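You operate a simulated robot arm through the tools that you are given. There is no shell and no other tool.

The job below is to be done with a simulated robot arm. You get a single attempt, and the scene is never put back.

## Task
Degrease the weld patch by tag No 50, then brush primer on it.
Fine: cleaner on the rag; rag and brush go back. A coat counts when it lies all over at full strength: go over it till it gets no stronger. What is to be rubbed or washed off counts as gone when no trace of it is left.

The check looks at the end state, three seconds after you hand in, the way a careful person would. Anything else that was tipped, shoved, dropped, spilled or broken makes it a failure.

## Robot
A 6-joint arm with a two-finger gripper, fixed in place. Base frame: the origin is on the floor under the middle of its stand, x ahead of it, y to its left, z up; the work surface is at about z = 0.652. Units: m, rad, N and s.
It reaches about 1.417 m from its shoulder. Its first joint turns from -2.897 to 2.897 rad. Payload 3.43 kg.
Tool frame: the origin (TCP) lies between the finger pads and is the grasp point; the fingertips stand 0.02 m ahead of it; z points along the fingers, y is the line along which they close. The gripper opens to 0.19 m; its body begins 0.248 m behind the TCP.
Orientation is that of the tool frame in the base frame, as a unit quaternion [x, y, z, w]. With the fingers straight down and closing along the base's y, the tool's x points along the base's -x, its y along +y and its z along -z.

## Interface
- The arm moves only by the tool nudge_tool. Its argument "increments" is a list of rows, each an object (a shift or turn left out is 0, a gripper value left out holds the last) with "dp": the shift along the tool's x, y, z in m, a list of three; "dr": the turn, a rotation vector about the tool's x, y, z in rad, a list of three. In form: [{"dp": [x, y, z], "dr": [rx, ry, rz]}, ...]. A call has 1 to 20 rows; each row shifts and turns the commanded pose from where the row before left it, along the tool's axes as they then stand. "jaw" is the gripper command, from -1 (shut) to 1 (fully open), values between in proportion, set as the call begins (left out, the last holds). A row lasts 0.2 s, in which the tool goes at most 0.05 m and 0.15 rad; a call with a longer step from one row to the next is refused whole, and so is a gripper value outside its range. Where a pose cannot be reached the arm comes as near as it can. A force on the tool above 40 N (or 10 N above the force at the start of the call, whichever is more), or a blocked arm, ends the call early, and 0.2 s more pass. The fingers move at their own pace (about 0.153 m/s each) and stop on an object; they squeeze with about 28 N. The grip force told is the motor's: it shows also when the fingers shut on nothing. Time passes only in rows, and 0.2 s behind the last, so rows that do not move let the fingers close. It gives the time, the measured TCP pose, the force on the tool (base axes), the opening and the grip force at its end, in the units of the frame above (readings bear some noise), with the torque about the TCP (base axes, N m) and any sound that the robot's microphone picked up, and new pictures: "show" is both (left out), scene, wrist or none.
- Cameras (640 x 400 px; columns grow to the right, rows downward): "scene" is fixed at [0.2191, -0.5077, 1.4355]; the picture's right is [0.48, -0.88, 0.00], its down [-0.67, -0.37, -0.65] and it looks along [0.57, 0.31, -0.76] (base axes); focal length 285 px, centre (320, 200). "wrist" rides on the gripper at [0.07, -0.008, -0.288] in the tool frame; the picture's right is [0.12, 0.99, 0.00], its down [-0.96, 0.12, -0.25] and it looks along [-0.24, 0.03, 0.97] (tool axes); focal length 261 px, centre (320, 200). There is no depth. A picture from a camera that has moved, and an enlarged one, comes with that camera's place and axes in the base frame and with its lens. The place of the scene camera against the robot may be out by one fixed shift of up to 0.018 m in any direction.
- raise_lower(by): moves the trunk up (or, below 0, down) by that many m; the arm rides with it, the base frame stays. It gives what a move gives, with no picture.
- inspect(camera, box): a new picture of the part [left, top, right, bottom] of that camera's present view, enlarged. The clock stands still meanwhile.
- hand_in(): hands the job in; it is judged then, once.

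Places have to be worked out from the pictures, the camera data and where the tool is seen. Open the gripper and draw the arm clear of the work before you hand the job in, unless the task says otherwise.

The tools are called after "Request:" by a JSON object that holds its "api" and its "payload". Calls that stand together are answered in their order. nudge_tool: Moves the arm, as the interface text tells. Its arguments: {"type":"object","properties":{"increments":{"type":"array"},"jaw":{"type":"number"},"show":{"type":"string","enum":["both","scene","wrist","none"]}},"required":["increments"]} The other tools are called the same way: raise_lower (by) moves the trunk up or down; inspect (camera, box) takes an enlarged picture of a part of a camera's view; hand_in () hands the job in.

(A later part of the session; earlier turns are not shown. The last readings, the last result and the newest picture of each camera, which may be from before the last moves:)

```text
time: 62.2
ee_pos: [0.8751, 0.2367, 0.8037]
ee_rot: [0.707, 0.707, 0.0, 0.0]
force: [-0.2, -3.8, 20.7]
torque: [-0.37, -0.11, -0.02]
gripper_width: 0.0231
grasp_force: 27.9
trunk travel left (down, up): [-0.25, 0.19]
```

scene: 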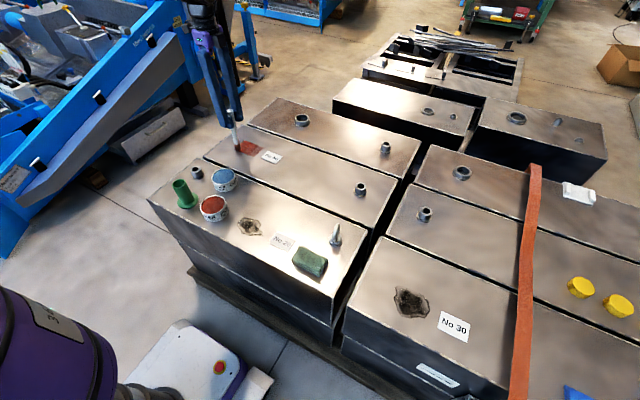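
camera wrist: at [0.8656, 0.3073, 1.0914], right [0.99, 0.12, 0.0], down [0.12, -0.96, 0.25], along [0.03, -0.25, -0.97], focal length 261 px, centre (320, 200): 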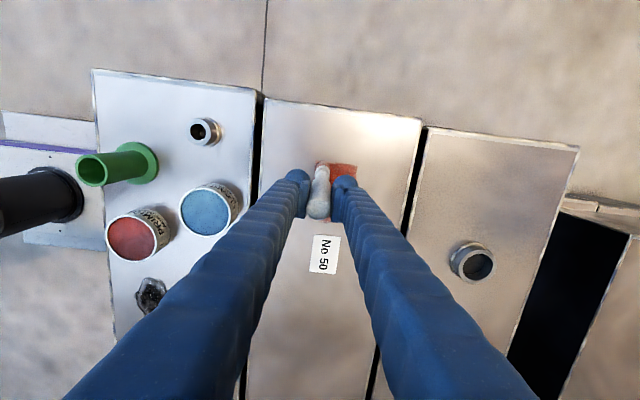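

Contact is back at about 20 N. I'll ease up 1 mm and finish the left-edge lines, then sweep the weak end near the tag.

Request:
{"api": "nudge_tool", "payload": {"increments": [{"dp": [-0.024, 0, -0.001]}, {"dp": [-0.024, 0, 0]}, {"dp": [-0.024, 0, 0]}, {"dp": [0, -0.009, 0]}, {"dp": [0.0245, 0, 0]}, {"dp": [0.0245, 0, 0]}, {"dp": [0.0245, 0, 0]}, {"dp": [0.0245, 0, 0]}, {"dp": [-0.0245, 0.006, 0]}, {"dp": [-0.0245, 0, 0]}, {"dp": [-0.0245, 0, 0]}, {"dp": [-0.0245, 0, 0]}, {"dp": [0, 0.02, 0]}, {"dp": [0, 0.02, 0]}, {"dp": [0, 0.02, 0]}, {"dp": [0.012, 0, 0]}, {"dp": [0, -0.02, 0]}, {"dp": [0, -0.02, 0]}, {"dp": [0, -0.02, 0]}, {"dp": [0, 0, 0]}], "show": "both"}}

Request:
{"api": "inspect", "payload": {"camera": "scene", "box": [210, 110, 290, 180]}}

Request:
{"api": "inspect", "payload": {"camera": "wrist", "box": [250, 90, 410, 250]}}

```text
time: 66.4
ee_pos: [0.8711, 0.178, 0.8003]
ee_rot: [0.707, 0.708, 0.0, 0.001]
force: [-0.4, -0.1, 2.9]
torque: [0.02, 0.08, 0.01]
gripper_width: 0.0235
grasp_force: 27.9
trunk travel left (down, up): [-0.25, 0.19]
camera wrist: at [0.8621, 0.2487, 1.0886], right [0.99, 0.12, 0.0], down [0.12, -0.96, 0.25], along [0.03, -0.25, -0.97], focal length 261 px, centre (320, 200)
```

scene: 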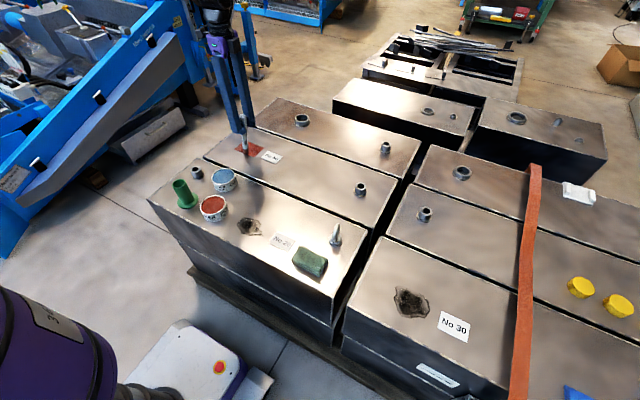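
wrist: 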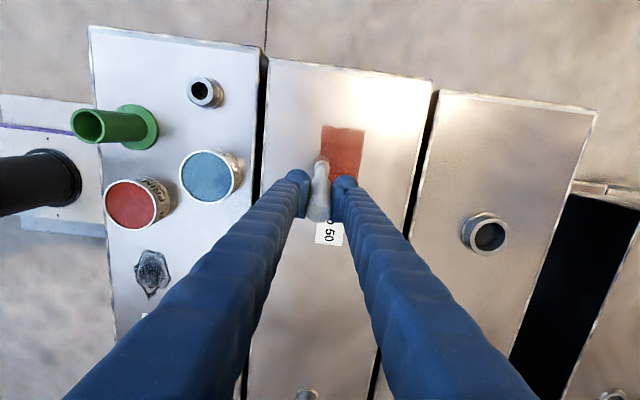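

```text
5.71 times, centred on (250, 145) of scene
camera zoom: at [0.2191, -0.5077, 1.4355], right [0.48, -0.88, 0.0], down [-0.67, -0.37, -0.65], along [0.57, 0.31, -0.76], focal length 1629 px, centre (720, 514)
```

zoom: 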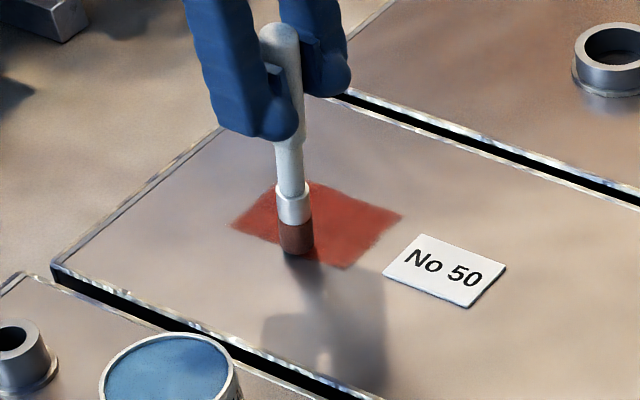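

```text
2.50 times, centred on (330, 170) of wrist
camera zoom: at [0.8621, 0.2487, 1.0886], right [0.99, 0.12, 0.0], down [0.12, -0.96, 0.25], along [0.03, -0.25, -0.97], focal length 652 px, centre (295, 275)
```

zoom: 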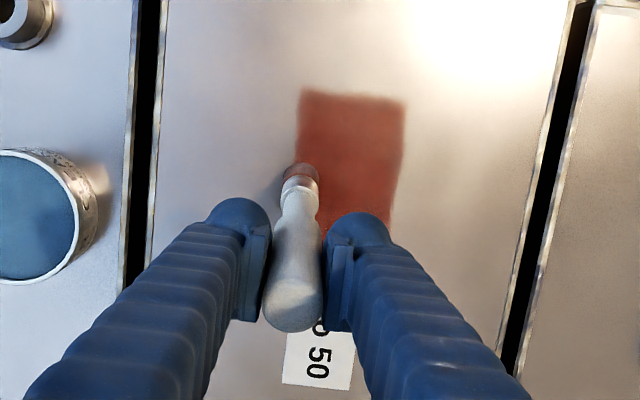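

The coat is even over most of the rectangle, and the brush has tilted slightly in the grip with its tip about 15 mm towards +y. I'll lift and back off for a clear view of the coat.

Request:
{"api": "nudge_tool", "payload": {"increments": [{"dp": [0, 0, -0.043]}, {"dp": [0, 0, -0.043]}, {"dp": [0, 0, -0.043]}, {"dp": [-0.0267, -0.0333, 0]}, {"dp": [-0.0267, -0.0333, 0]}, {"dp": [-0.0267, -0.0333, 0]}, {"dp": [0, 0, 0]}], "show": "both"}}

Request:
{"api": "inspect", "payload": {"camera": "scene", "box": [220, 125, 280, 170]}}

Request:
{"api": "inspect", "payload": {"camera": "wrist", "box": [340, 60, 440, 160]}}

Request:
{"api": "inspect", "payload": {"camera": "wrist", "box": [260, 130, 380, 250]}}

```text
time: 68.0
ee_pos: [0.7704, 0.0966, 0.9274]
ee_rot: [0.707, 0.707, -0.001, 0.0]
force: [-0.4, -1.0, -0.6]
torque: [0.06, -0.02, 0.01]
gripper_width: 0.0234
grasp_force: 27.6
trunk travel left (down, up): [-0.25, 0.19]
camera wrist: at [0.7621, 0.1676, 1.2161], right [0.99, 0.12, 0.0], down [0.12, -0.96, 0.25], along [0.03, -0.25, -0.97], focal length 261 px, centre (320, 200)
```

scene: 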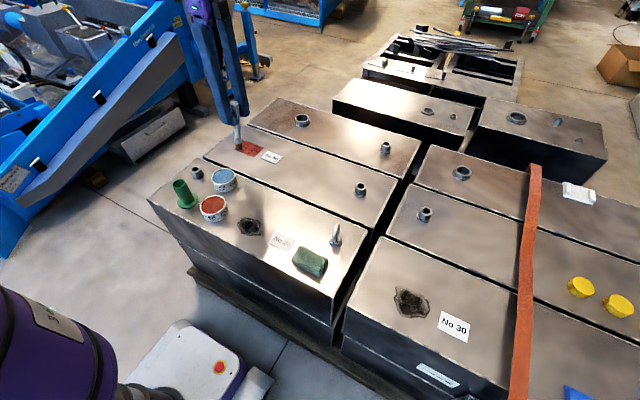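
wrist: 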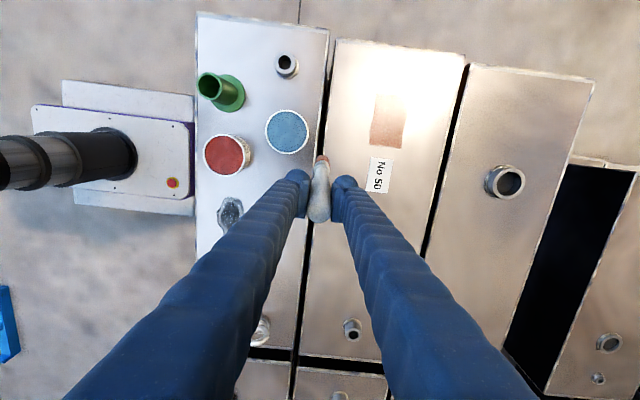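

```text
8.89 times, centred on (250, 148) of scene
camera zoom: at [0.2191, -0.5077, 1.4355], right [0.48, -0.88, 0.0], down [-0.67, -0.37, -0.65], along [0.57, 0.31, -0.76], focal length 2534 px, centre (942, 667)
```

zoom: 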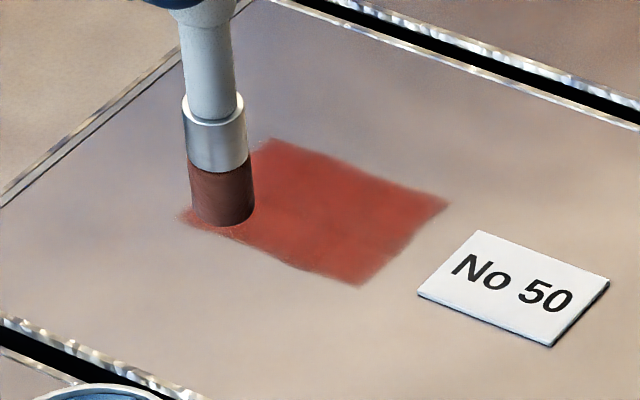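

```text
4.00 times, centred on (390, 110) of wrist
camera zoom: at [0.7621, 0.1676, 1.2161], right [0.99, 0.12, 0.0], down [0.12, -0.96, 0.25], along [0.03, -0.25, -0.97], focal length 1043 px, centre (40, 560)
```

zoom: 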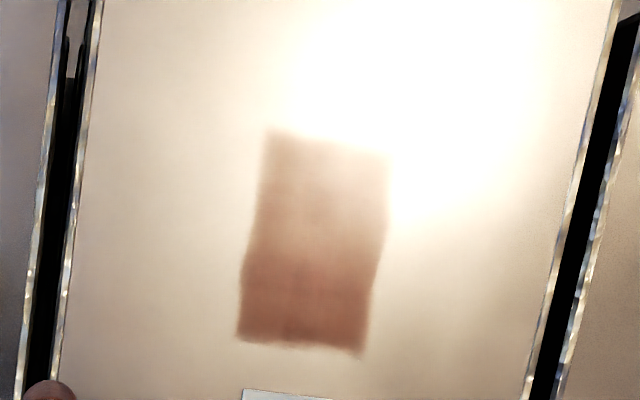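

```text
3.33 times, centred on (320, 190) of wrist
camera zoom: at [0.7621, 0.1676, 1.2161], right [0.99, 0.12, 0.0], down [0.12, -0.96, 0.25], along [0.03, -0.25, -0.97], focal length 869 px, centre (320, 233)
```

zoom: 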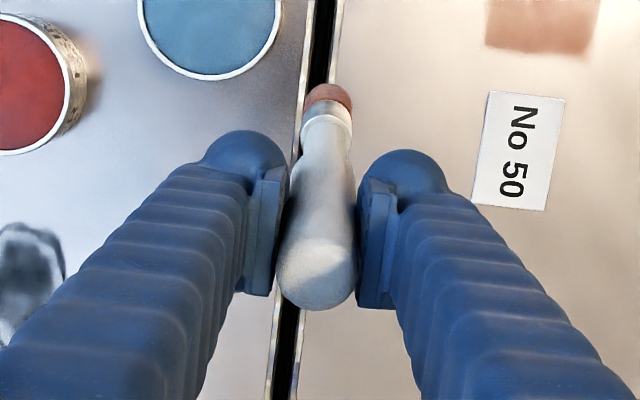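

The coat fills a neat rectangle of about x 0.866–0.934 and y 0.157–0.261, so I've reached the patch's borders. To be sure of full strength I'll load the brush again, allowing for the tip sitting about 2 cm towards +y.

Request:
{"api": "nudge_tool", "payload": {"increments": [{"dp": [-0.0029, -0.0484, 0]}, {"dp": [-0.0029, -0.0484, 0]}, {"dp": [-0.0029, -0.0484, 0]}, {"dp": [-0.0029, -0.0484, 0]}, {"dp": [0, 0, 0.03]}, {"dp": [0, 0, 0]}], "show": "both"}}

Request:
{"api": "inspect", "payload": {"camera": "wrist", "box": [260, 130, 380, 250]}}

Request:
{"api": "inspect", "payload": {"camera": "scene", "box": [150, 120, 290, 230]}}

Request:
{"api": "inspect", "payload": {"camera": "scene", "box": [220, 125, 280, 170]}}

```text
time: 69.4
ee_pos: [0.5768, 0.0846, 0.8998]
ee_rot: [0.707, 0.707, -0.001, 0.0]
force: [-0.2, -0.2, -0.2]
torque: [0.02, 0.01, 0.02]
gripper_width: 0.023
grasp_force: 27.9
trunk travel left (down, up): [-0.25, 0.19]
camera wrist: at [0.5688, 0.1552, 1.1881], right [0.99, 0.12, 0.0], down [0.12, -0.96, 0.25], along [0.03, -0.25, -0.97], focal length 261 px, centre (320, 200)
```

scene: 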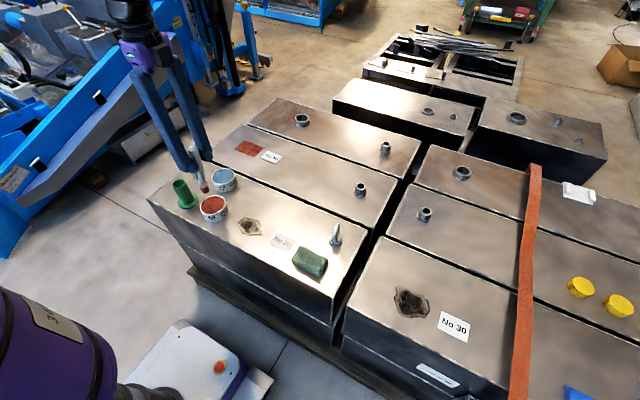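
wrist: 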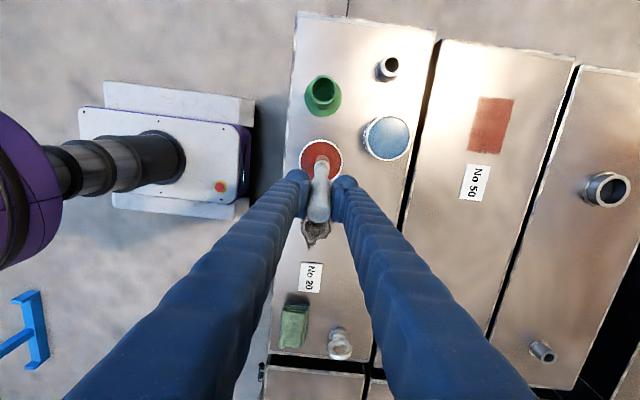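

```text
3.33 times, centred on (320, 190) of wrist
camera zoom: at [0.5688, 0.1552, 1.1881], right [0.99, 0.12, 0.0], down [0.12, -0.96, 0.25], along [0.03, -0.25, -0.97], focal length 869 px, centre (320, 233)
```

zoom: 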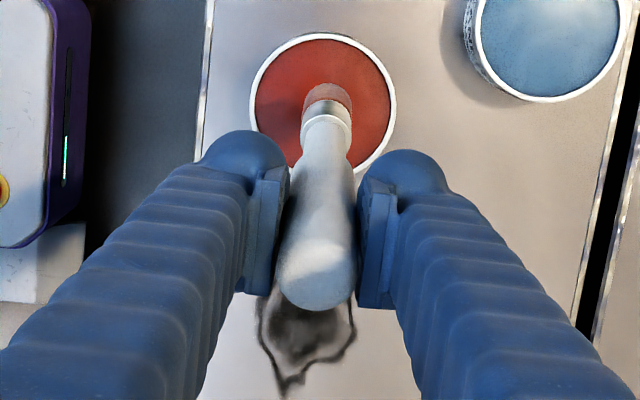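

```text
3.64 times, centred on (220, 175) of scene
camera zoom: at [0.2191, -0.5077, 1.4355], right [0.48, -0.88, 0.0], down [-0.67, -0.37, -0.65], along [0.57, 0.31, -0.76], focal length 1037 px, centre (684, 291)
```

zoom: 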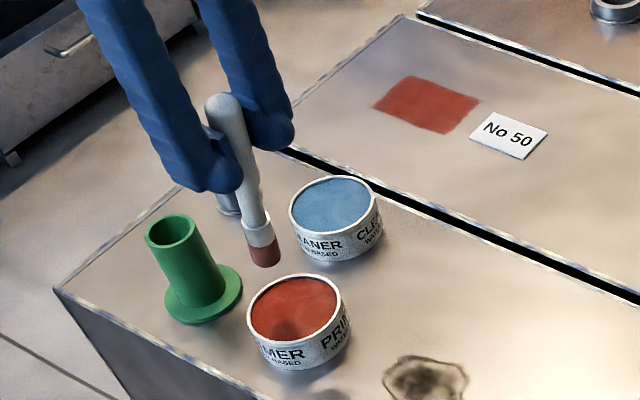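

```text
8.89 times, centred on (250, 148) of scene
camera zoom: at [0.2191, -0.5077, 1.4355], right [0.48, -0.88, 0.0], down [-0.67, -0.37, -0.65], along [0.57, 0.31, -0.76], focal length 2534 px, centre (942, 667)
```

zoom: 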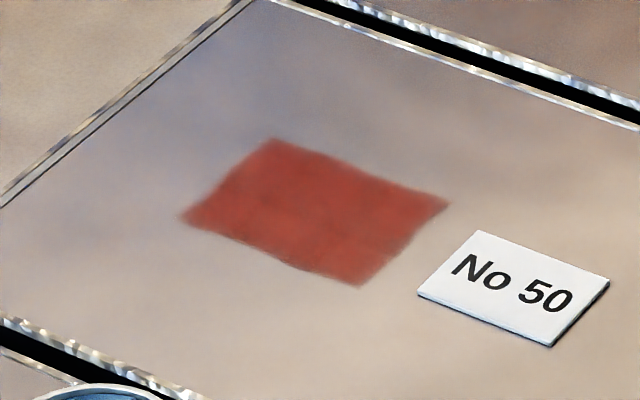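

The loaded tip is over the pot's centre again. I'll dip.

Request:
{"api": "nudge_tool", "payload": {"increments": [{"dp": [0, 0, 0.025]}, {"dp": [0, 0, 0.02]}, {"dp": [0, 0, 0.01]}, {"dp": [0, 0, 0.005]}, {"dp": [0, 0, 0.002]}, {"dp": [0, 0, 0]}], "show": "scene"}}

Request:
{"api": "inspect", "payload": {"camera": "scene", "box": [150, 120, 290, 230]}}

```text
time: 70.8
ee_pos: [0.5785, 0.0847, 0.839]
ee_rot: [0.708, 0.707, 0.0, 0.0]
force: [-0.5, -0.3, -0.5]
torque: [0.02, 0.03, -0.01]
gripper_width: 0.0231
grasp_force: 28.1
trunk travel left (down, up): [-0.25, 0.19]
```

scene: 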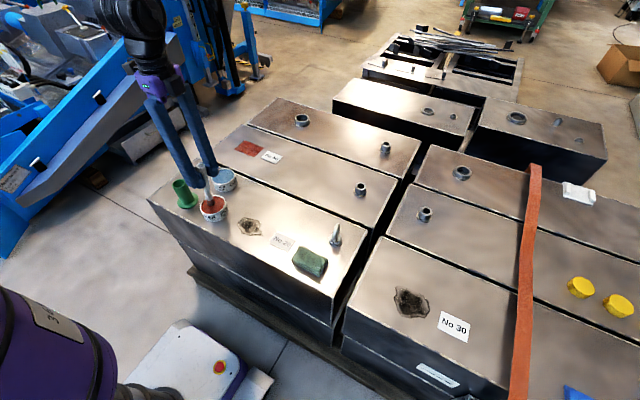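

```text
3.64 times, centred on (220, 175) of scene
camera zoom: at [0.2191, -0.5077, 1.4355], right [0.48, -0.88, 0.0], down [-0.67, -0.37, -0.65], along [0.57, 0.31, -0.76], focal length 1037 px, centre (684, 291)
```

zoom: 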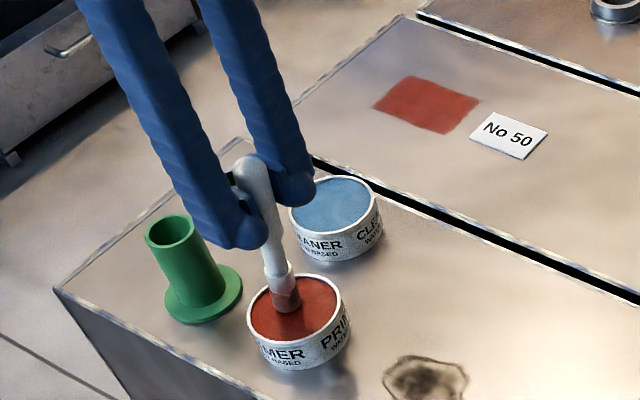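

No contact yet, so I'll lower a little more.

Request:
{"api": "nudge_tool", "payload": {"increments": [{"dp": [0, 0, 0.002]}, {"dp": [0, 0, 0.0015]}, {"dp": [0, 0, 0]}], "show": "none"}}

Request:
{"api": "inspect", "payload": {"camera": "scene", "box": [150, 120, 290, 230]}}

```text
time: 71.6
ee_pos: [0.5772, 0.0847, 0.8352]
ee_rot: [0.707, 0.707, 0.001, 0.0]
force: [-0.1, -3.0, 25.8]
torque: [0.01, -0.06, 0.01]
gripper_width: 0.0232
grasp_force: 28.0
trunk travel left (down, up): [-0.25, 0.19]
```

```text
3.64 times, centred on (220, 175) of scene
camera zoom: at [0.2191, -0.5077, 1.4355], right [0.48, -0.88, 0.0], down [-0.67, -0.37, -0.65], along [0.57, 0.31, -0.76], focal length 1037 px, centre (684, 291)
```

zoom: 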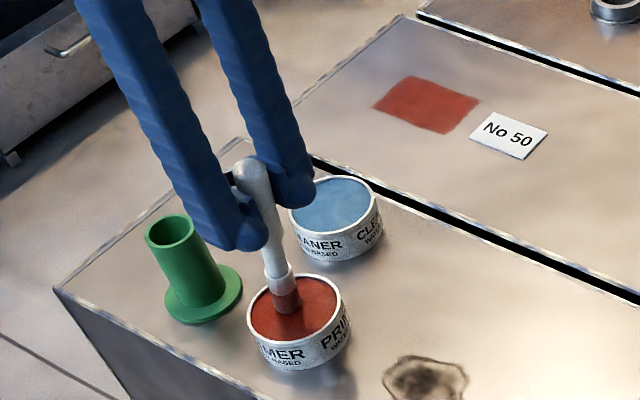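

The bristles are pressed into the primer at 26 N and loaded. I'll go back to the patch, starting at its far corner with the tip near (0.865, 0.262), and brush along x this time so the handle doesn't pivot.

Request:
{"api": "nudge_tool", "payload": {"increments": [{"dp": [0, 0, -0.03]}, {"dp": [0, 0, -0.04]}, {"dp": [0, 0, -0.02]}, {"dp": [0.0227, 0.0411, 0]}, {"dp": [0.0227, 0.0411, 0]}, {"dp": [0.0227, 0.0411, 0]}, {"dp": [0.0227, 0.0411, 0]}, {"dp": [0.0227, 0.0411, 0]}, {"dp": [0.0227, 0.0411, 0]}, {"dp": [0.0227, 0.0411, 0]}, {"dp": [0, 0, 0.04]}, {"dp": [0, 0, 0.04]}, {"dp": [0, 0, 0.035]}, {"dp": [0, 0, 0]}], "show": "both"}}

Request:
{"api": "inspect", "payload": {"camera": "scene", "box": [210, 110, 290, 180]}}

Request:
{"api": "inspect", "payload": {"camera": "wrist", "box": [250, 110, 390, 250]}}

```text
time: 74.6
ee_pos: [0.8637, 0.2424, 0.8104]
ee_rot: [0.707, 0.707, 0.0, 0.0]
force: [0.0, -0.6, -0.5]
torque: [-0.03, -0.03, -0.01]
gripper_width: 0.0232
grasp_force: 28.5
trunk travel left (down, up): [-0.25, 0.19]
camera wrist: at [0.8547, 0.3133, 1.0981], right [0.99, 0.12, 0.0], down [0.12, -0.96, 0.25], along [0.03, -0.25, -0.97], focal length 261 px, centre (320, 200)
```

scene: 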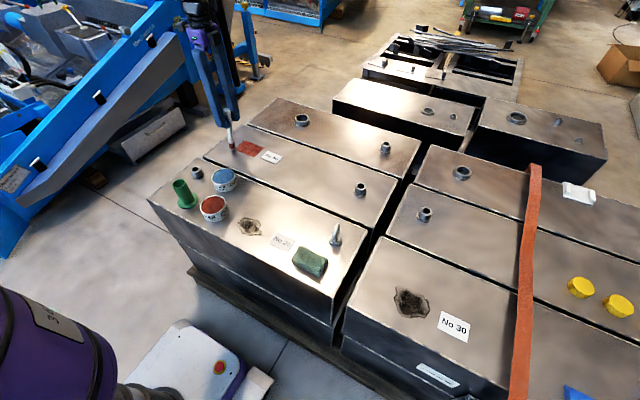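
wrist: 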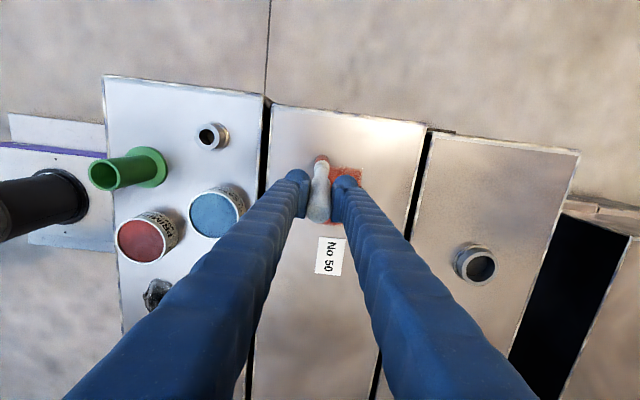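

```text
5.71 times, centred on (250, 145) of scene
camera zoom: at [0.2191, -0.5077, 1.4355], right [0.48, -0.88, 0.0], down [-0.67, -0.37, -0.65], along [0.57, 0.31, -0.76], focal length 1629 px, centre (720, 514)
```

zoom: 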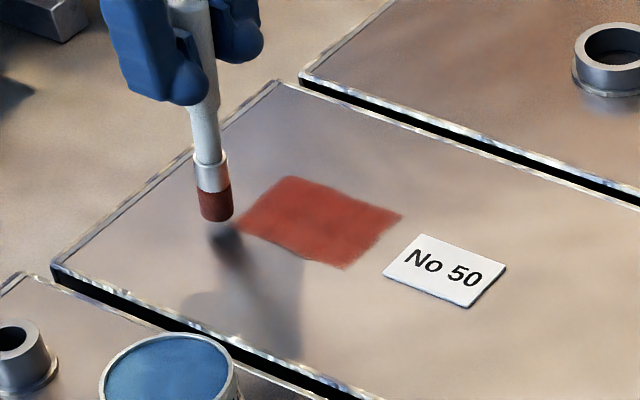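

```text
2.86 times, centred on (320, 180) of wrist
camera zoom: at [0.8547, 0.3133, 1.0981], right [0.99, 0.12, 0.0], down [0.12, -0.96, 0.25], along [0.03, -0.25, -0.97], focal length 745 px, centre (320, 257)
```

zoom: 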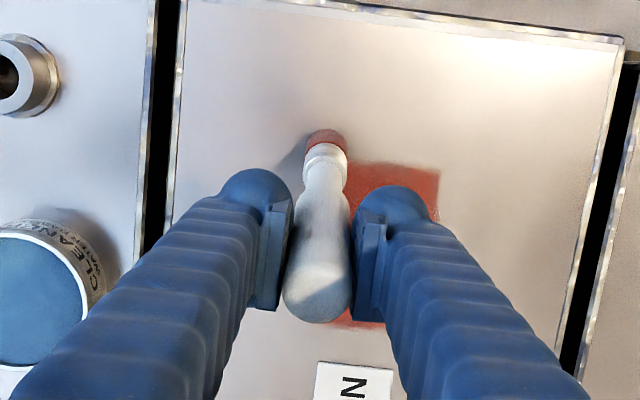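

The tip is just outside the far corner of the coat. I'll lower it to touch.

Request:
{"api": "nudge_tool", "payload": {"increments": [{"dp": [0, 0, 0.007]}, {"dp": [0, 0, 0.003]}, {"dp": [0, 0, 0.0015]}, {"dp": [0, 0, 0]}], "show": "none"}}

```text
time: 75.6
ee_pos: [0.8648, 0.244, 0.8013]
ee_rot: [0.707, 0.707, 0.001, 0.0]
force: [0.4, -2.3, 14.4]
torque: [-0.02, -0.02, -0.01]
gripper_width: 0.0232
grasp_force: 28.0
trunk travel left (down, up): [-0.25, 0.19]
```

Contact is at 14 N. I'll brush along x with 12 mm steps towards the tag.

Request:
{"api": "nudge_tool", "payload": {"increments": [{"dp": [0, 0.019, 0]}, {"dp": [0, 0.019, 0]}, {"dp": [0, 0.019, 0]}, {"dp": [0, 0.019, 0]}, {"dp": [-0.012, 0, 0]}, {"dp": [0, -0.02, 0]}, {"dp": [0, -0.02, 0]}, {"dp": [0, -0.02, 0]}, {"dp": [0, -0.02, 0]}, {"dp": [-0.012, 0, 0]}, {"dp": [0, 0.02, 0]}, {"dp": [0, 0.02, 0]}, {"dp": [0, 0.02, 0]}, {"dp": [0, 0.02, 0]}, {"dp": [-0.012, 0, 0]}, {"dp": [0, -0.02, 0]}, {"dp": [0, -0.02, 0]}, {"dp": [0, -0.02, 0]}, {"dp": [0, -0.02, 0]}, {"dp": [0, 0, 0]}], "show": "both"}}

Request:
{"api": "inspect", "payload": {"camera": "scene", "box": [210, 110, 290, 180]}}

Request:
{"api": "inspect", "payload": {"camera": "wrist", "box": [250, 110, 390, 250]}}

```text
time: 79.8
ee_pos: [0.8608, 0.2081, 0.7977]
ee_rot: [0.707, 0.707, -0.001, 0.0]
force: [-1.0, -0.5, -0.5]
torque: [-0.01, 0.01, 0.02]
gripper_width: 0.0233
grasp_force: 28.0
trunk travel left (down, up): [-0.25, 0.19]
camera wrist: at [0.8521, 0.2788, 1.086], right [0.99, 0.12, 0.0], down [0.12, -0.96, 0.25], along [0.03, -0.25, -0.97], focal length 261 px, centre (320, 200)
```

scene: 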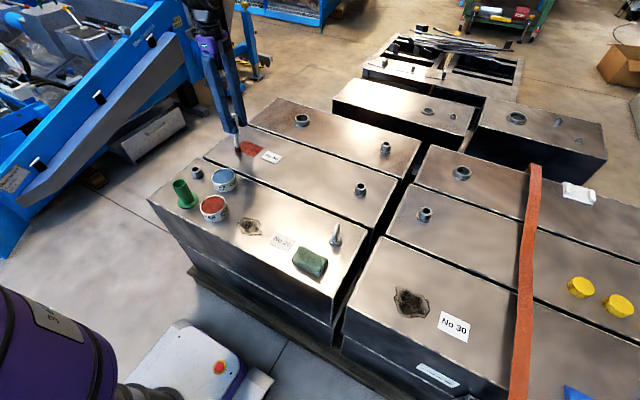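
wrist: 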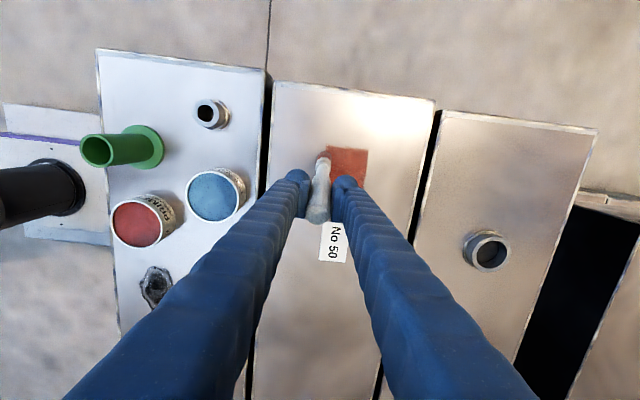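

```text
5.71 times, centred on (250, 145) of scene
camera zoom: at [0.2191, -0.5077, 1.4355], right [0.48, -0.88, 0.0], down [-0.67, -0.37, -0.65], along [0.57, 0.31, -0.76], focal length 1629 px, centre (720, 514)
```

zoom: 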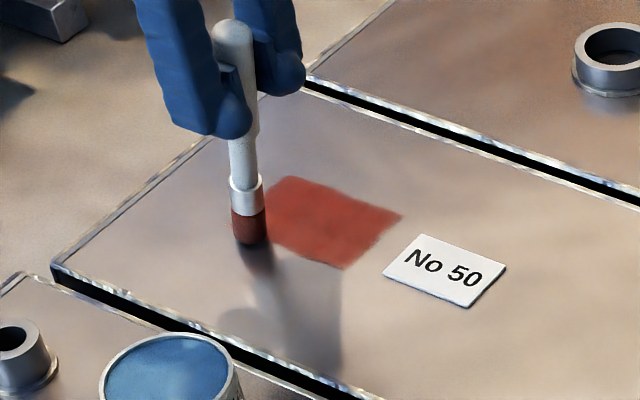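

```text
2.86 times, centred on (320, 180) of wrist
camera zoom: at [0.8521, 0.2788, 1.086], right [0.99, 0.12, 0.0], down [0.12, -0.96, 0.25], along [0.03, -0.25, -0.97], focal length 745 px, centre (320, 257)
```

zoom: 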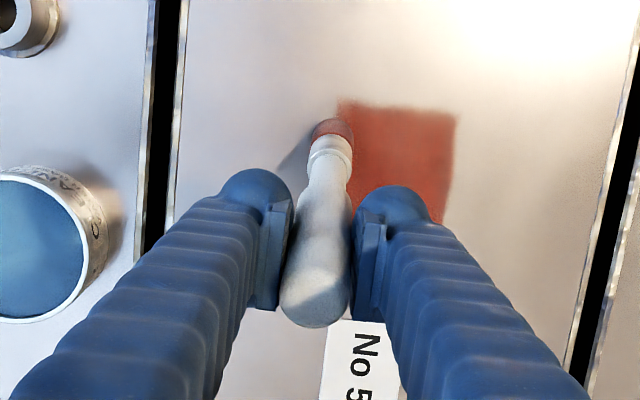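

No red appears outside the rectangle even where the brush went past its edge, so the coat is confined to the patch. Contact was lost again as the brush leaned, so I'll press 2.5 mm lower and continue the lines towards the tag end.

Request:
{"api": "nudge_tool", "payload": {"increments": [{"dp": [0, 0, 0.0025]}, {"dp": [0, 0.02, 0.0005]}, {"dp": [0, 0.02, 0]}, {"dp": [0, 0.02, 0]}, {"dp": [0, 0.02, 0]}, {"dp": [-0.012, 0, 0]}, {"dp": [0, -0.02, 0]}, {"dp": [0, -0.02, 0]}, {"dp": [0, -0.02, 0]}, {"dp": [0, -0.02, 0]}, {"dp": [-0.012, 0, 0.0005]}, {"dp": [0, 0.02, 0]}, {"dp": [0, 0.02, 0]}, {"dp": [0, 0.02, 0]}, {"dp": [0, 0.02, 0]}, {"dp": [-0.012, 0, 0.0005]}, {"dp": [0, -0.02, 0]}, {"dp": [0, -0.02, 0]}, {"dp": [0, -0.02, 0]}, {"dp": [0, -0.02, 0]}], "show": "both"}}

Request:
{"api": "inspect", "payload": {"camera": "scene", "box": [210, 110, 290, 180]}}

Request:
{"api": "inspect", "payload": {"camera": "wrist", "box": [250, 80, 410, 250]}}

```text
time: 84.0
ee_pos: [0.8598, 0.173, 0.793]
ee_rot: [0.707, 0.707, -0.001, -0.001]
force: [-0.9, -0.9, 5.0]
torque: [0.16, 0.25, 0.05]
gripper_width: 0.0232
grasp_force: 27.9
trunk travel left (down, up): [-0.25, 0.19]
camera wrist: at [0.851, 0.2427, 1.0816], right [0.99, 0.12, 0.0], down [0.12, -0.96, 0.25], along [0.03, -0.25, -0.97], focal length 261 px, centre (320, 200)
```

scene: 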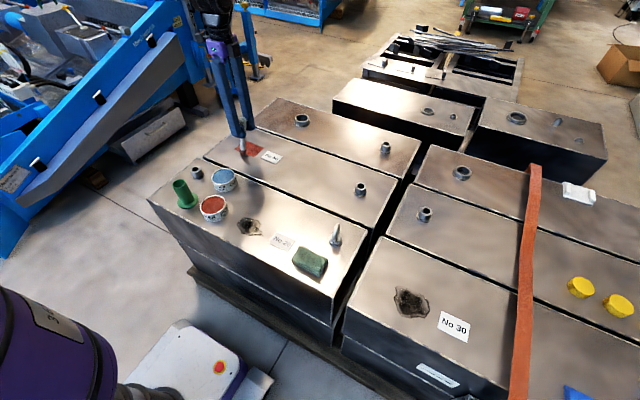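
wrist: 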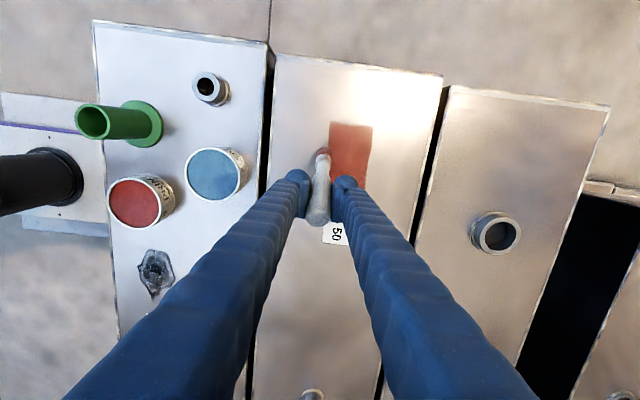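

```text
5.71 times, centred on (250, 145) of scene
camera zoom: at [0.2191, -0.5077, 1.4355], right [0.48, -0.88, 0.0], down [-0.67, -0.37, -0.65], along [0.57, 0.31, -0.76], focal length 1629 px, centre (720, 514)
```

zoom: 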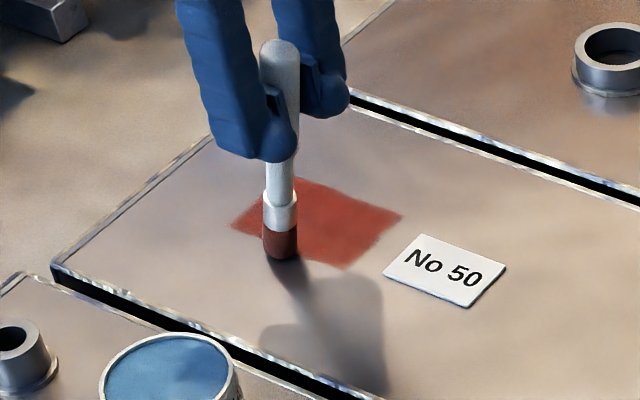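

```text
2.35 times, centred on (330, 165) of wrist
camera zoom: at [0.851, 0.2427, 1.0816], right [0.99, 0.12, 0.0], down [0.12, -0.96, 0.25], along [0.03, -0.25, -0.97], focal length 613 px, centre (296, 282)
```

zoom: 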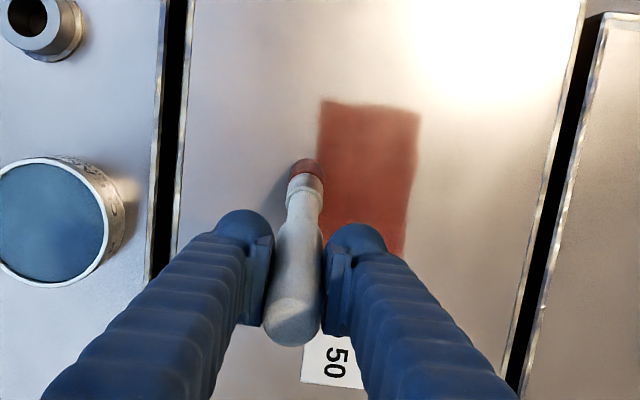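

The upper two thirds now have a second pass, and the brush leans more, with its tip about 3 cm towards +y. I'll lift a little and place the tip at the tag-side edge of the patch, then work back towards +y so the lean undoes itself.

Request:
{"api": "nudge_tool", "payload": {"increments": [{"dp": [0, 0, -0.008]}, {"dp": [-0.02, 0.005, 0]}, {"dp": [-0.018, 0, 0]}, {"dp": [0, 0, 0]}], "show": "both"}}

Request:
{"api": "inspect", "payload": {"camera": "scene", "box": [210, 110, 290, 180]}}

Request:
{"api": "inspect", "payload": {"camera": "wrist", "box": [250, 80, 410, 250]}}

```text
time: 85.0
ee_pos: [0.8678, 0.1351, 0.801]
ee_rot: [0.707, 0.707, 0.0, -0.001]
force: [-0.2, -0.4, -0.3]
torque: [0.01, -0.02, -0.02]
gripper_width: 0.0233
grasp_force: 28.3
trunk travel left (down, up): [-0.25, 0.19]
camera wrist: at [0.8593, 0.2046, 1.089], right [0.99, 0.12, 0.0], down [0.12, -0.96, 0.25], along [0.03, -0.25, -0.97], focal length 261 px, centre (320, 200)
```

scene: 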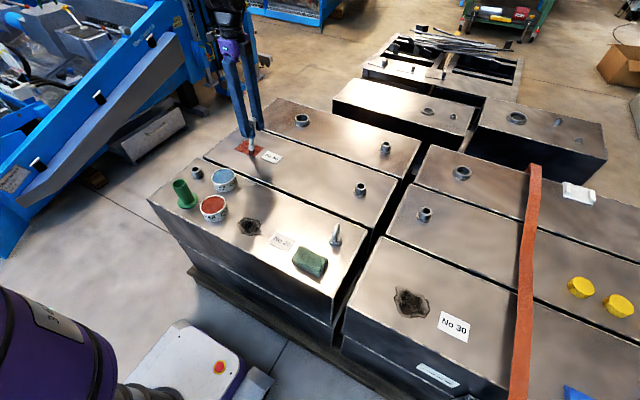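
wrist: 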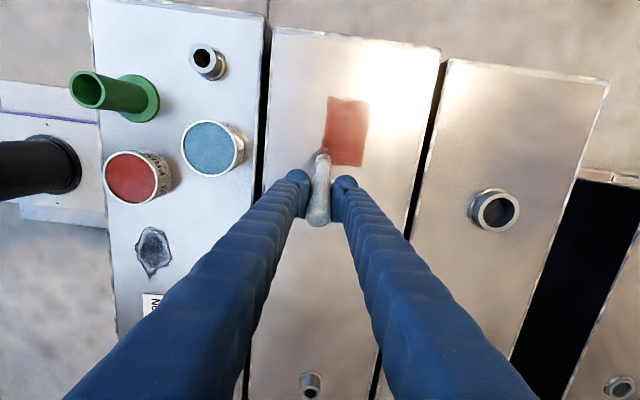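

```text
5.71 times, centred on (250, 145) of scene
camera zoom: at [0.2191, -0.5077, 1.4355], right [0.48, -0.88, 0.0], down [-0.67, -0.37, -0.65], along [0.57, 0.31, -0.76], focal length 1629 px, centre (720, 514)
```

zoom: 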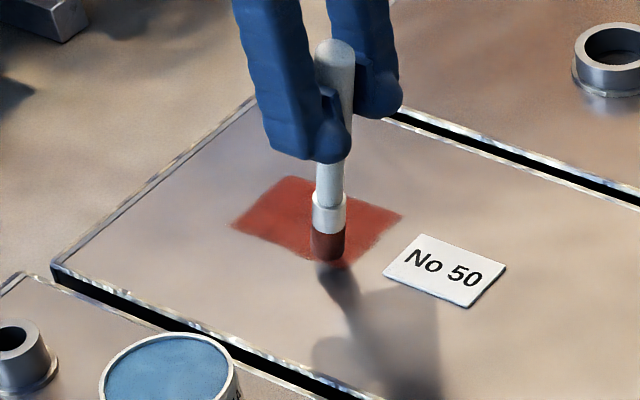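

```text
2.35 times, centred on (330, 165) of wrist
camera zoom: at [0.8593, 0.2046, 1.089], right [0.99, 0.12, 0.0], down [0.12, -0.96, 0.25], along [0.03, -0.25, -0.97], focal length 613 px, centre (296, 282)
```

zoom: 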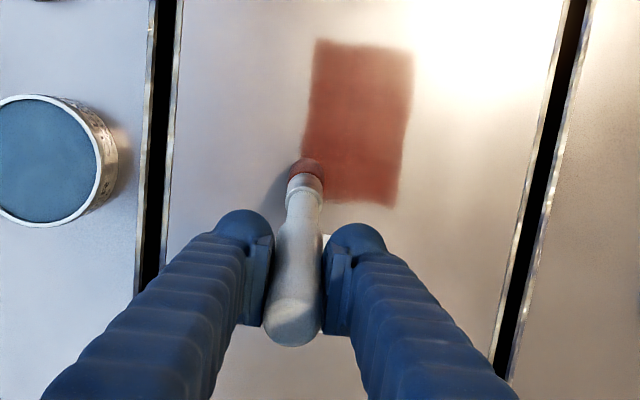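

The tip is about 1 cm inside the tag-side edge. I'll shift 9 mm further, touch down, and brush along x with steps in +y.

Request:
{"api": "nudge_tool", "payload": {"increments": [{"dp": [-0.009, -0.004, 0]}, {"dp": [0, 0, 0.006]}, {"dp": [0, 0, 0.002]}, {"dp": [0, 0, 0.0015]}, {"dp": [0, 0, 0]}], "show": "scene"}}

Request:
{"api": "inspect", "payload": {"camera": "scene", "box": [210, 110, 290, 180]}}

```text
time: 86.2
ee_pos: [0.8625, 0.1254, 0.7943]
ee_rot: [0.707, 0.707, 0.0, -0.001]
force: [0.6, -1.6, 10.6]
torque: [0.06, -0.08, 0.01]
gripper_width: 0.0231
grasp_force: 28.0
trunk travel left (down, up): [-0.25, 0.19]
```

scene: 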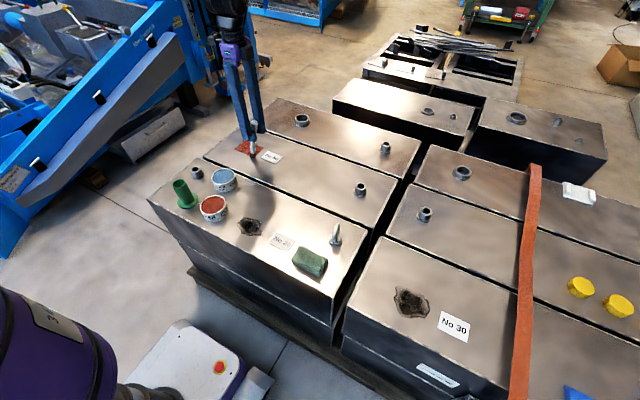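

```text
5.71 times, centred on (250, 145) of scene
camera zoom: at [0.2191, -0.5077, 1.4355], right [0.48, -0.88, 0.0], down [-0.67, -0.37, -0.65], along [0.57, 0.31, -0.76], focal length 1629 px, centre (720, 514)
```

zoom: 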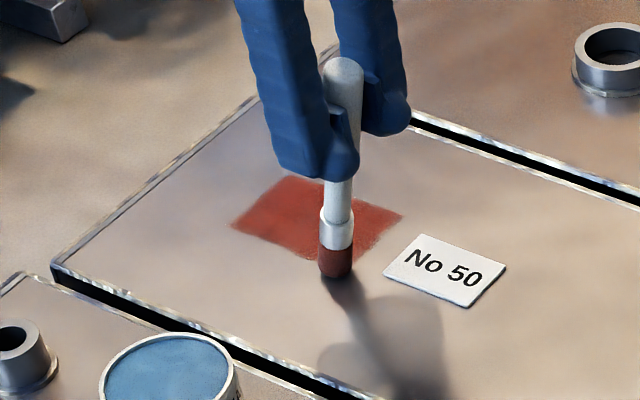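

The tip touches at the tag-side corner with clear space to the tag. I'll do the x strokes, stepping back in +y.

Request:
{"api": "nudge_tool", "payload": {"increments": [{"dp": [0, 0.0195, 0]}, {"dp": [0, 0.0195, 0]}, {"dp": [0, 0.0195, 0]}, {"dp": [0, 0.0195, 0]}, {"dp": [0, -0.0195, 0]}, {"dp": [0, -0.0195, 0]}, {"dp": [0, -0.0195, 0]}, {"dp": [0, -0.0195, 0]}, {"dp": [0.012, 0, 0]}, {"dp": [0, 0.0195, 0]}, {"dp": [0, 0.0195, 0]}, {"dp": [0, 0.0195, 0]}, {"dp": [0, 0.0195, 0]}, {"dp": [0.012, 0, 0]}, {"dp": [0, -0.0195, 0]}, {"dp": [0, -0.0195, 0]}, {"dp": [0, -0.0195, 0]}, {"dp": [0, -0.0195, 0]}, {"dp": [0, 0, 0]}], "show": "both"}}

Request:
{"api": "inspect", "payload": {"camera": "scene", "box": [210, 110, 290, 180]}}

Request:
{"api": "inspect", "payload": {"camera": "wrist", "box": [250, 80, 410, 250]}}

```text
time: 90.2
ee_pos: [0.8633, 0.1492, 0.7918]
ee_rot: [0.707, 0.707, 0.0, 0.0]
force: [-0.7, -0.1, -0.6]
torque: [-0.03, -0.03, -0.01]
gripper_width: 0.0231
grasp_force: 27.6
trunk travel left (down, up): [-0.25, 0.19]
camera wrist: at [0.854, 0.2193, 1.0801], right [0.99, 0.12, 0.0], down [0.12, -0.96, 0.25], along [0.03, -0.25, -0.97], focal length 261 px, centre (320, 200)
```

scene: 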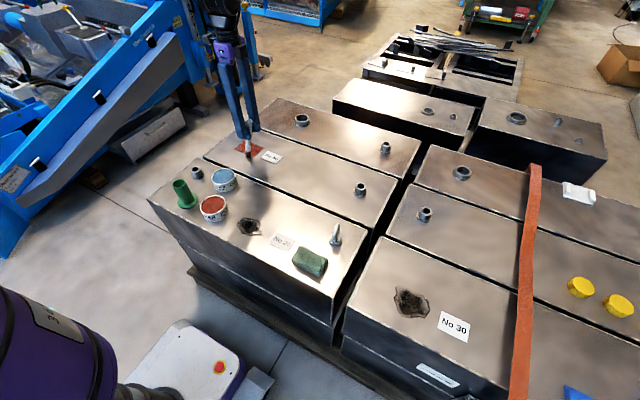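
wrist: 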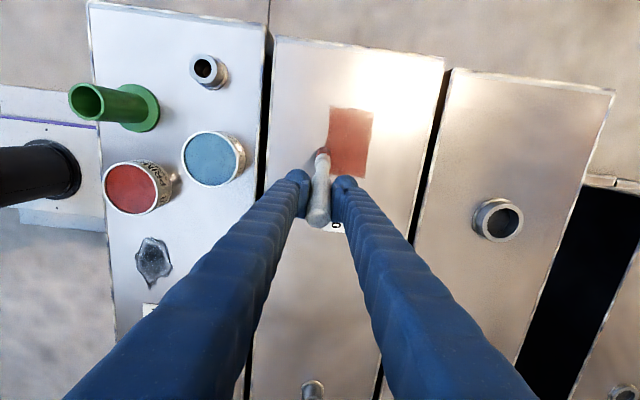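

```text
5.71 times, centred on (250, 145) of scene
camera zoom: at [0.2191, -0.5077, 1.4355], right [0.48, -0.88, 0.0], down [-0.67, -0.37, -0.65], along [0.57, 0.31, -0.76], focal length 1629 px, centre (720, 514)
```

zoom: 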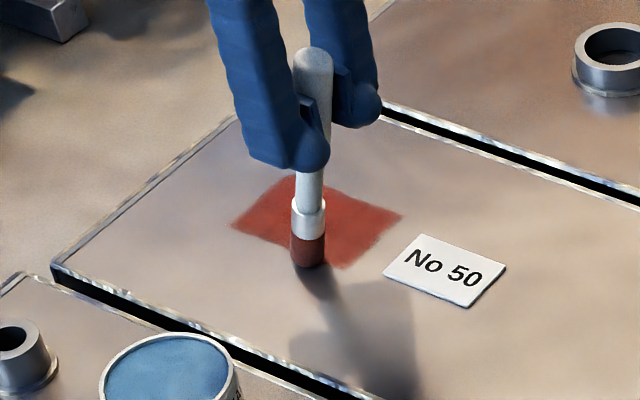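

```text
2.35 times, centred on (330, 165) of wrist
camera zoom: at [0.854, 0.2193, 1.0801], right [0.99, 0.12, 0.0], down [0.12, -0.96, 0.25], along [0.03, -0.25, -0.97], focal length 613 px, centre (296, 282)
```

zoom: 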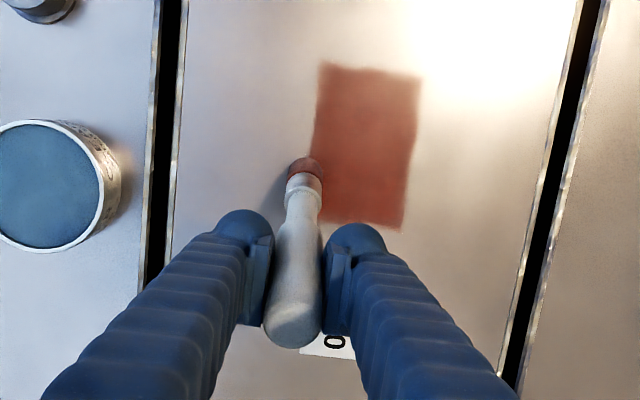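

The coat looks more uniform now. I'll regain contact and continue x strokes with +y steps over the rest, as a third pass on the upper part.

Request:
{"api": "nudge_tool", "payload": {"increments": [{"dp": [0, 0, 0.0015]}, {"dp": [0, 0, 0.001]}, {"dp": [0, 0, 0]}], "show": "none"}}

```text
time: 91.0
ee_pos: [0.8633, 0.1491, 0.7912]
ee_rot: [0.707, 0.707, 0.0, 0.0]
force: [0.3, -4.6, 20.3]
torque: [0.01, -0.06, 0.01]
gripper_width: 0.0228
grasp_force: 28.1
trunk travel left (down, up): [-0.25, 0.19]
```

Contact is at 20 N, so I'll go on with the strokes.

Request:
{"api": "nudge_tool", "payload": {"increments": [{"dp": [0, 0.0195, -0.0005]}, {"dp": [0, 0.0195, 0]}, {"dp": [0, 0.0195, 0]}, {"dp": [0, 0.0195, 0]}, {"dp": [0.012, 0, 0]}, {"dp": [0, -0.0195, 0]}, {"dp": [0, -0.0195, 0]}, {"dp": [0, -0.0195, 0]}, {"dp": [0, -0.0195, 0]}, {"dp": [0.012, 0, 0]}, {"dp": [0, 0.0195, 0]}, {"dp": [0, 0.0195, 0]}, {"dp": [0, 0.0195, 0]}, {"dp": [0, 0.0195, 0]}, {"dp": [0.012, 0, 0]}, {"dp": [0, -0.0195, 0]}, {"dp": [0, -0.0195, 0]}, {"dp": [0, -0.0195, 0]}, {"dp": [0, -0.0195, 0]}, {"dp": [0.012, 0, 0]}], "show": "both"}}

Request:
{"api": "inspect", "payload": {"camera": "wrist", "box": [250, 80, 410, 250]}}

Request:
{"api": "inspect", "payload": {"camera": "scene", "box": [210, 110, 290, 180]}}

```text
time: 95.2
ee_pos: [0.86, 0.197, 0.7888]
ee_rot: [0.707, 0.708, 0.0, 0.0]
force: [-0.1, -0.9, -0.7]
torque: [0.04, -0.03, 0.01]
gripper_width: 0.0229
grasp_force: 28.1
trunk travel left (down, up): [-0.25, 0.19]
camera wrist: at [0.8519, 0.2673, 1.0774], right [0.99, 0.12, 0.0], down [0.12, -0.96, 0.25], along [0.03, -0.25, -0.97], focal length 261 px, centre (320, 200)
```

scene: 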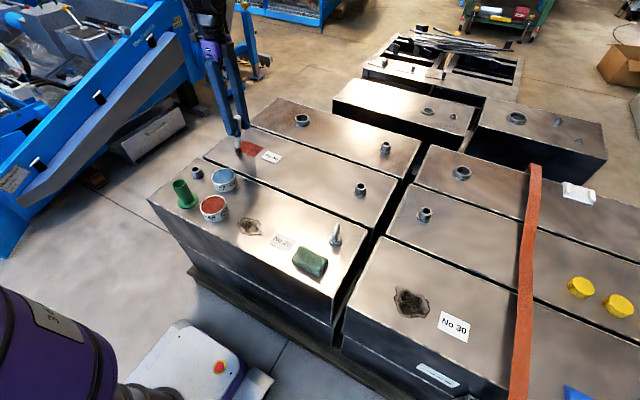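
wrist: 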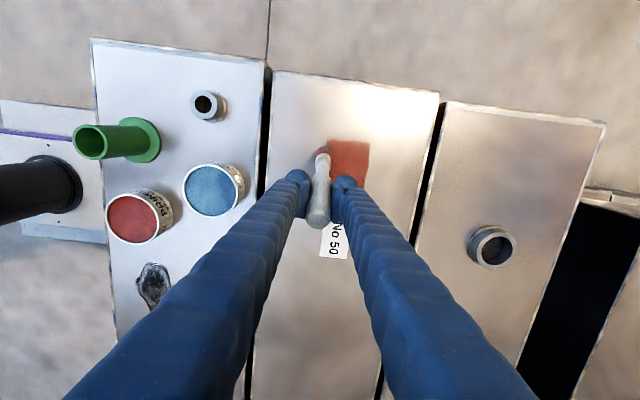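

```text
2.35 times, centred on (330, 165) of wrist
camera zoom: at [0.8519, 0.2673, 1.0774], right [0.99, 0.12, 0.0], down [0.12, -0.96, 0.25], along [0.03, -0.25, -0.97], focal length 613 px, centre (296, 282)
```

zoom: 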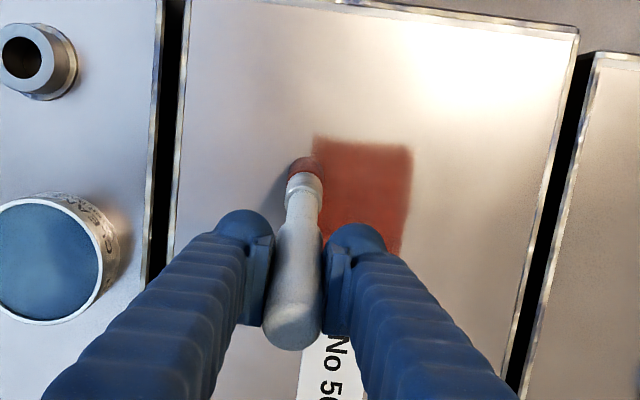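

```text
5.71 times, centred on (250, 145) of scene
camera zoom: at [0.2191, -0.5077, 1.4355], right [0.48, -0.88, 0.0], down [-0.67, -0.37, -0.65], along [0.57, 0.31, -0.76], focal length 1629 px, centre (720, 514)
```

zoom: 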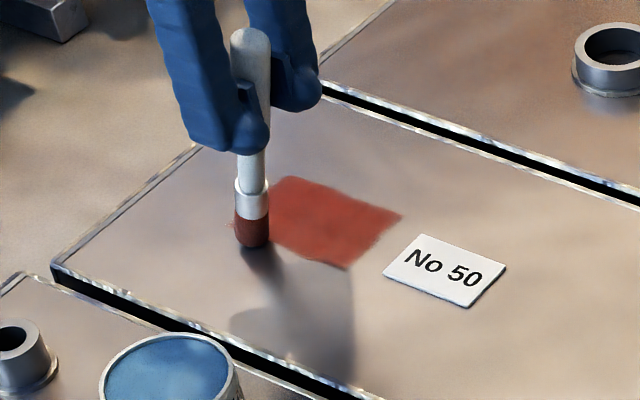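

The coat is now uniform in both views. I'll regain light contact and finish the last lines up to the far edge.

Request:
{"api": "nudge_tool", "payload": {"increments": [{"dp": [0, 0, 0.0015]}, {"dp": [0, 0, 0.001]}, {"dp": [0, 0.0195, 0]}, {"dp": [0, 0.0195, 0]}, {"dp": [0, 0.0195, 0]}, {"dp": [0, 0.0195, 0]}, {"dp": [0.012, 0, 0.0003]}, {"dp": [0, -0.0195, 0]}, {"dp": [0, -0.0195, 0]}, {"dp": [0, -0.0195, 0]}, {"dp": [0, -0.0195, 0]}, {"dp": [0.012, 0, 0.0003]}, {"dp": [0, 0.0195, 0]}, {"dp": [0, 0.0195, 0]}, {"dp": [0, 0.0195, 0]}, {"dp": [0, 0.0195, 0]}, {"dp": [0.009, 0, 0.0003]}, {"dp": [0, -0.0195, 0]}, {"dp": [0, -0.0195, 0]}, {"dp": [0, -0.0195, 0]}], "show": "both"}}

Request:
{"api": "inspect", "payload": {"camera": "wrist", "box": [250, 80, 410, 250]}}

Request:
{"api": "inspect", "payload": {"camera": "scene", "box": [210, 110, 290, 180]}}

```text
time: 99.4
ee_pos: [0.8819, 0.2303, 0.7881]
ee_rot: [0.707, 0.707, 0.001, 0.001]
force: [-1.7, -0.2, 8.0]
torque: [0.59, 0.15, 0.02]
gripper_width: 0.0229
grasp_force: 27.8
trunk travel left (down, up): [-0.25, 0.19]
camera wrist: at [0.8719, 0.3007, 1.0755], right [0.99, 0.12, 0.0], down [0.12, -0.96, 0.25], along [0.03, -0.25, -0.97], focal length 261 px, centre (320, 200)
```

scene: 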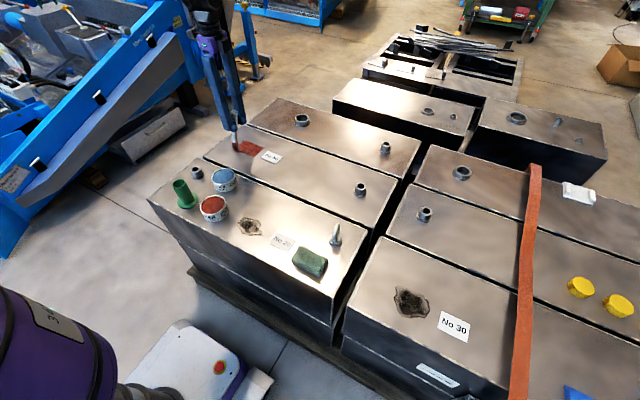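
wrist: 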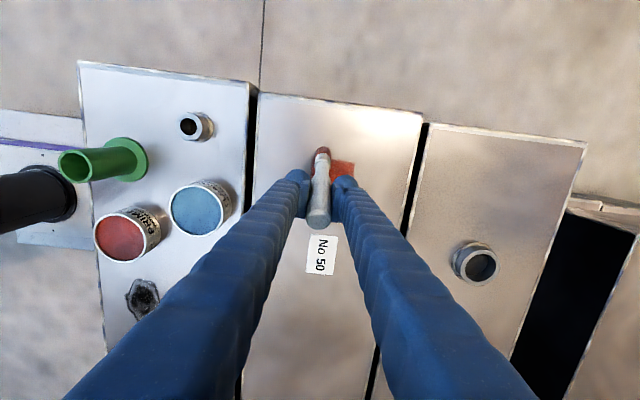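

```text
2.35 times, centred on (330, 165) of wrist
camera zoom: at [0.8719, 0.3007, 1.0755], right [0.99, 0.12, 0.0], down [0.12, -0.96, 0.25], along [0.03, -0.25, -0.97], focal length 613 px, centre (296, 282)
```

zoom: 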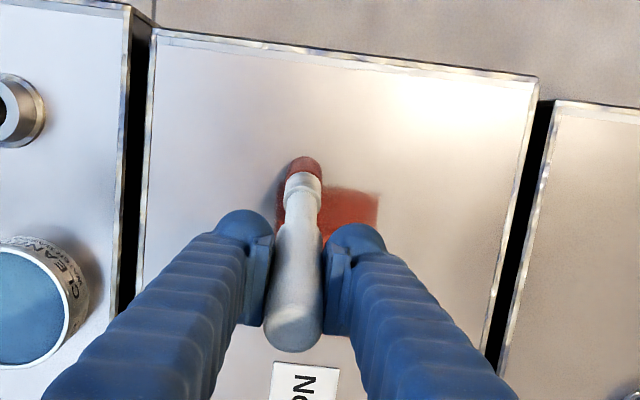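

```text
5.71 times, centred on (250, 145) of scene
camera zoom: at [0.2191, -0.5077, 1.4355], right [0.48, -0.88, 0.0], down [-0.67, -0.37, -0.65], along [0.57, 0.31, -0.76], focal length 1629 px, centre (720, 514)
```

zoom: 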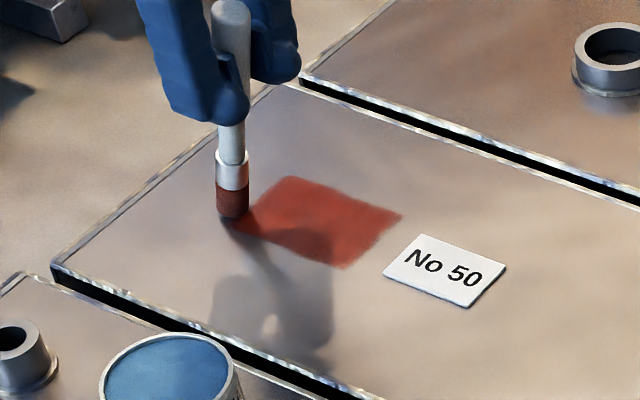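

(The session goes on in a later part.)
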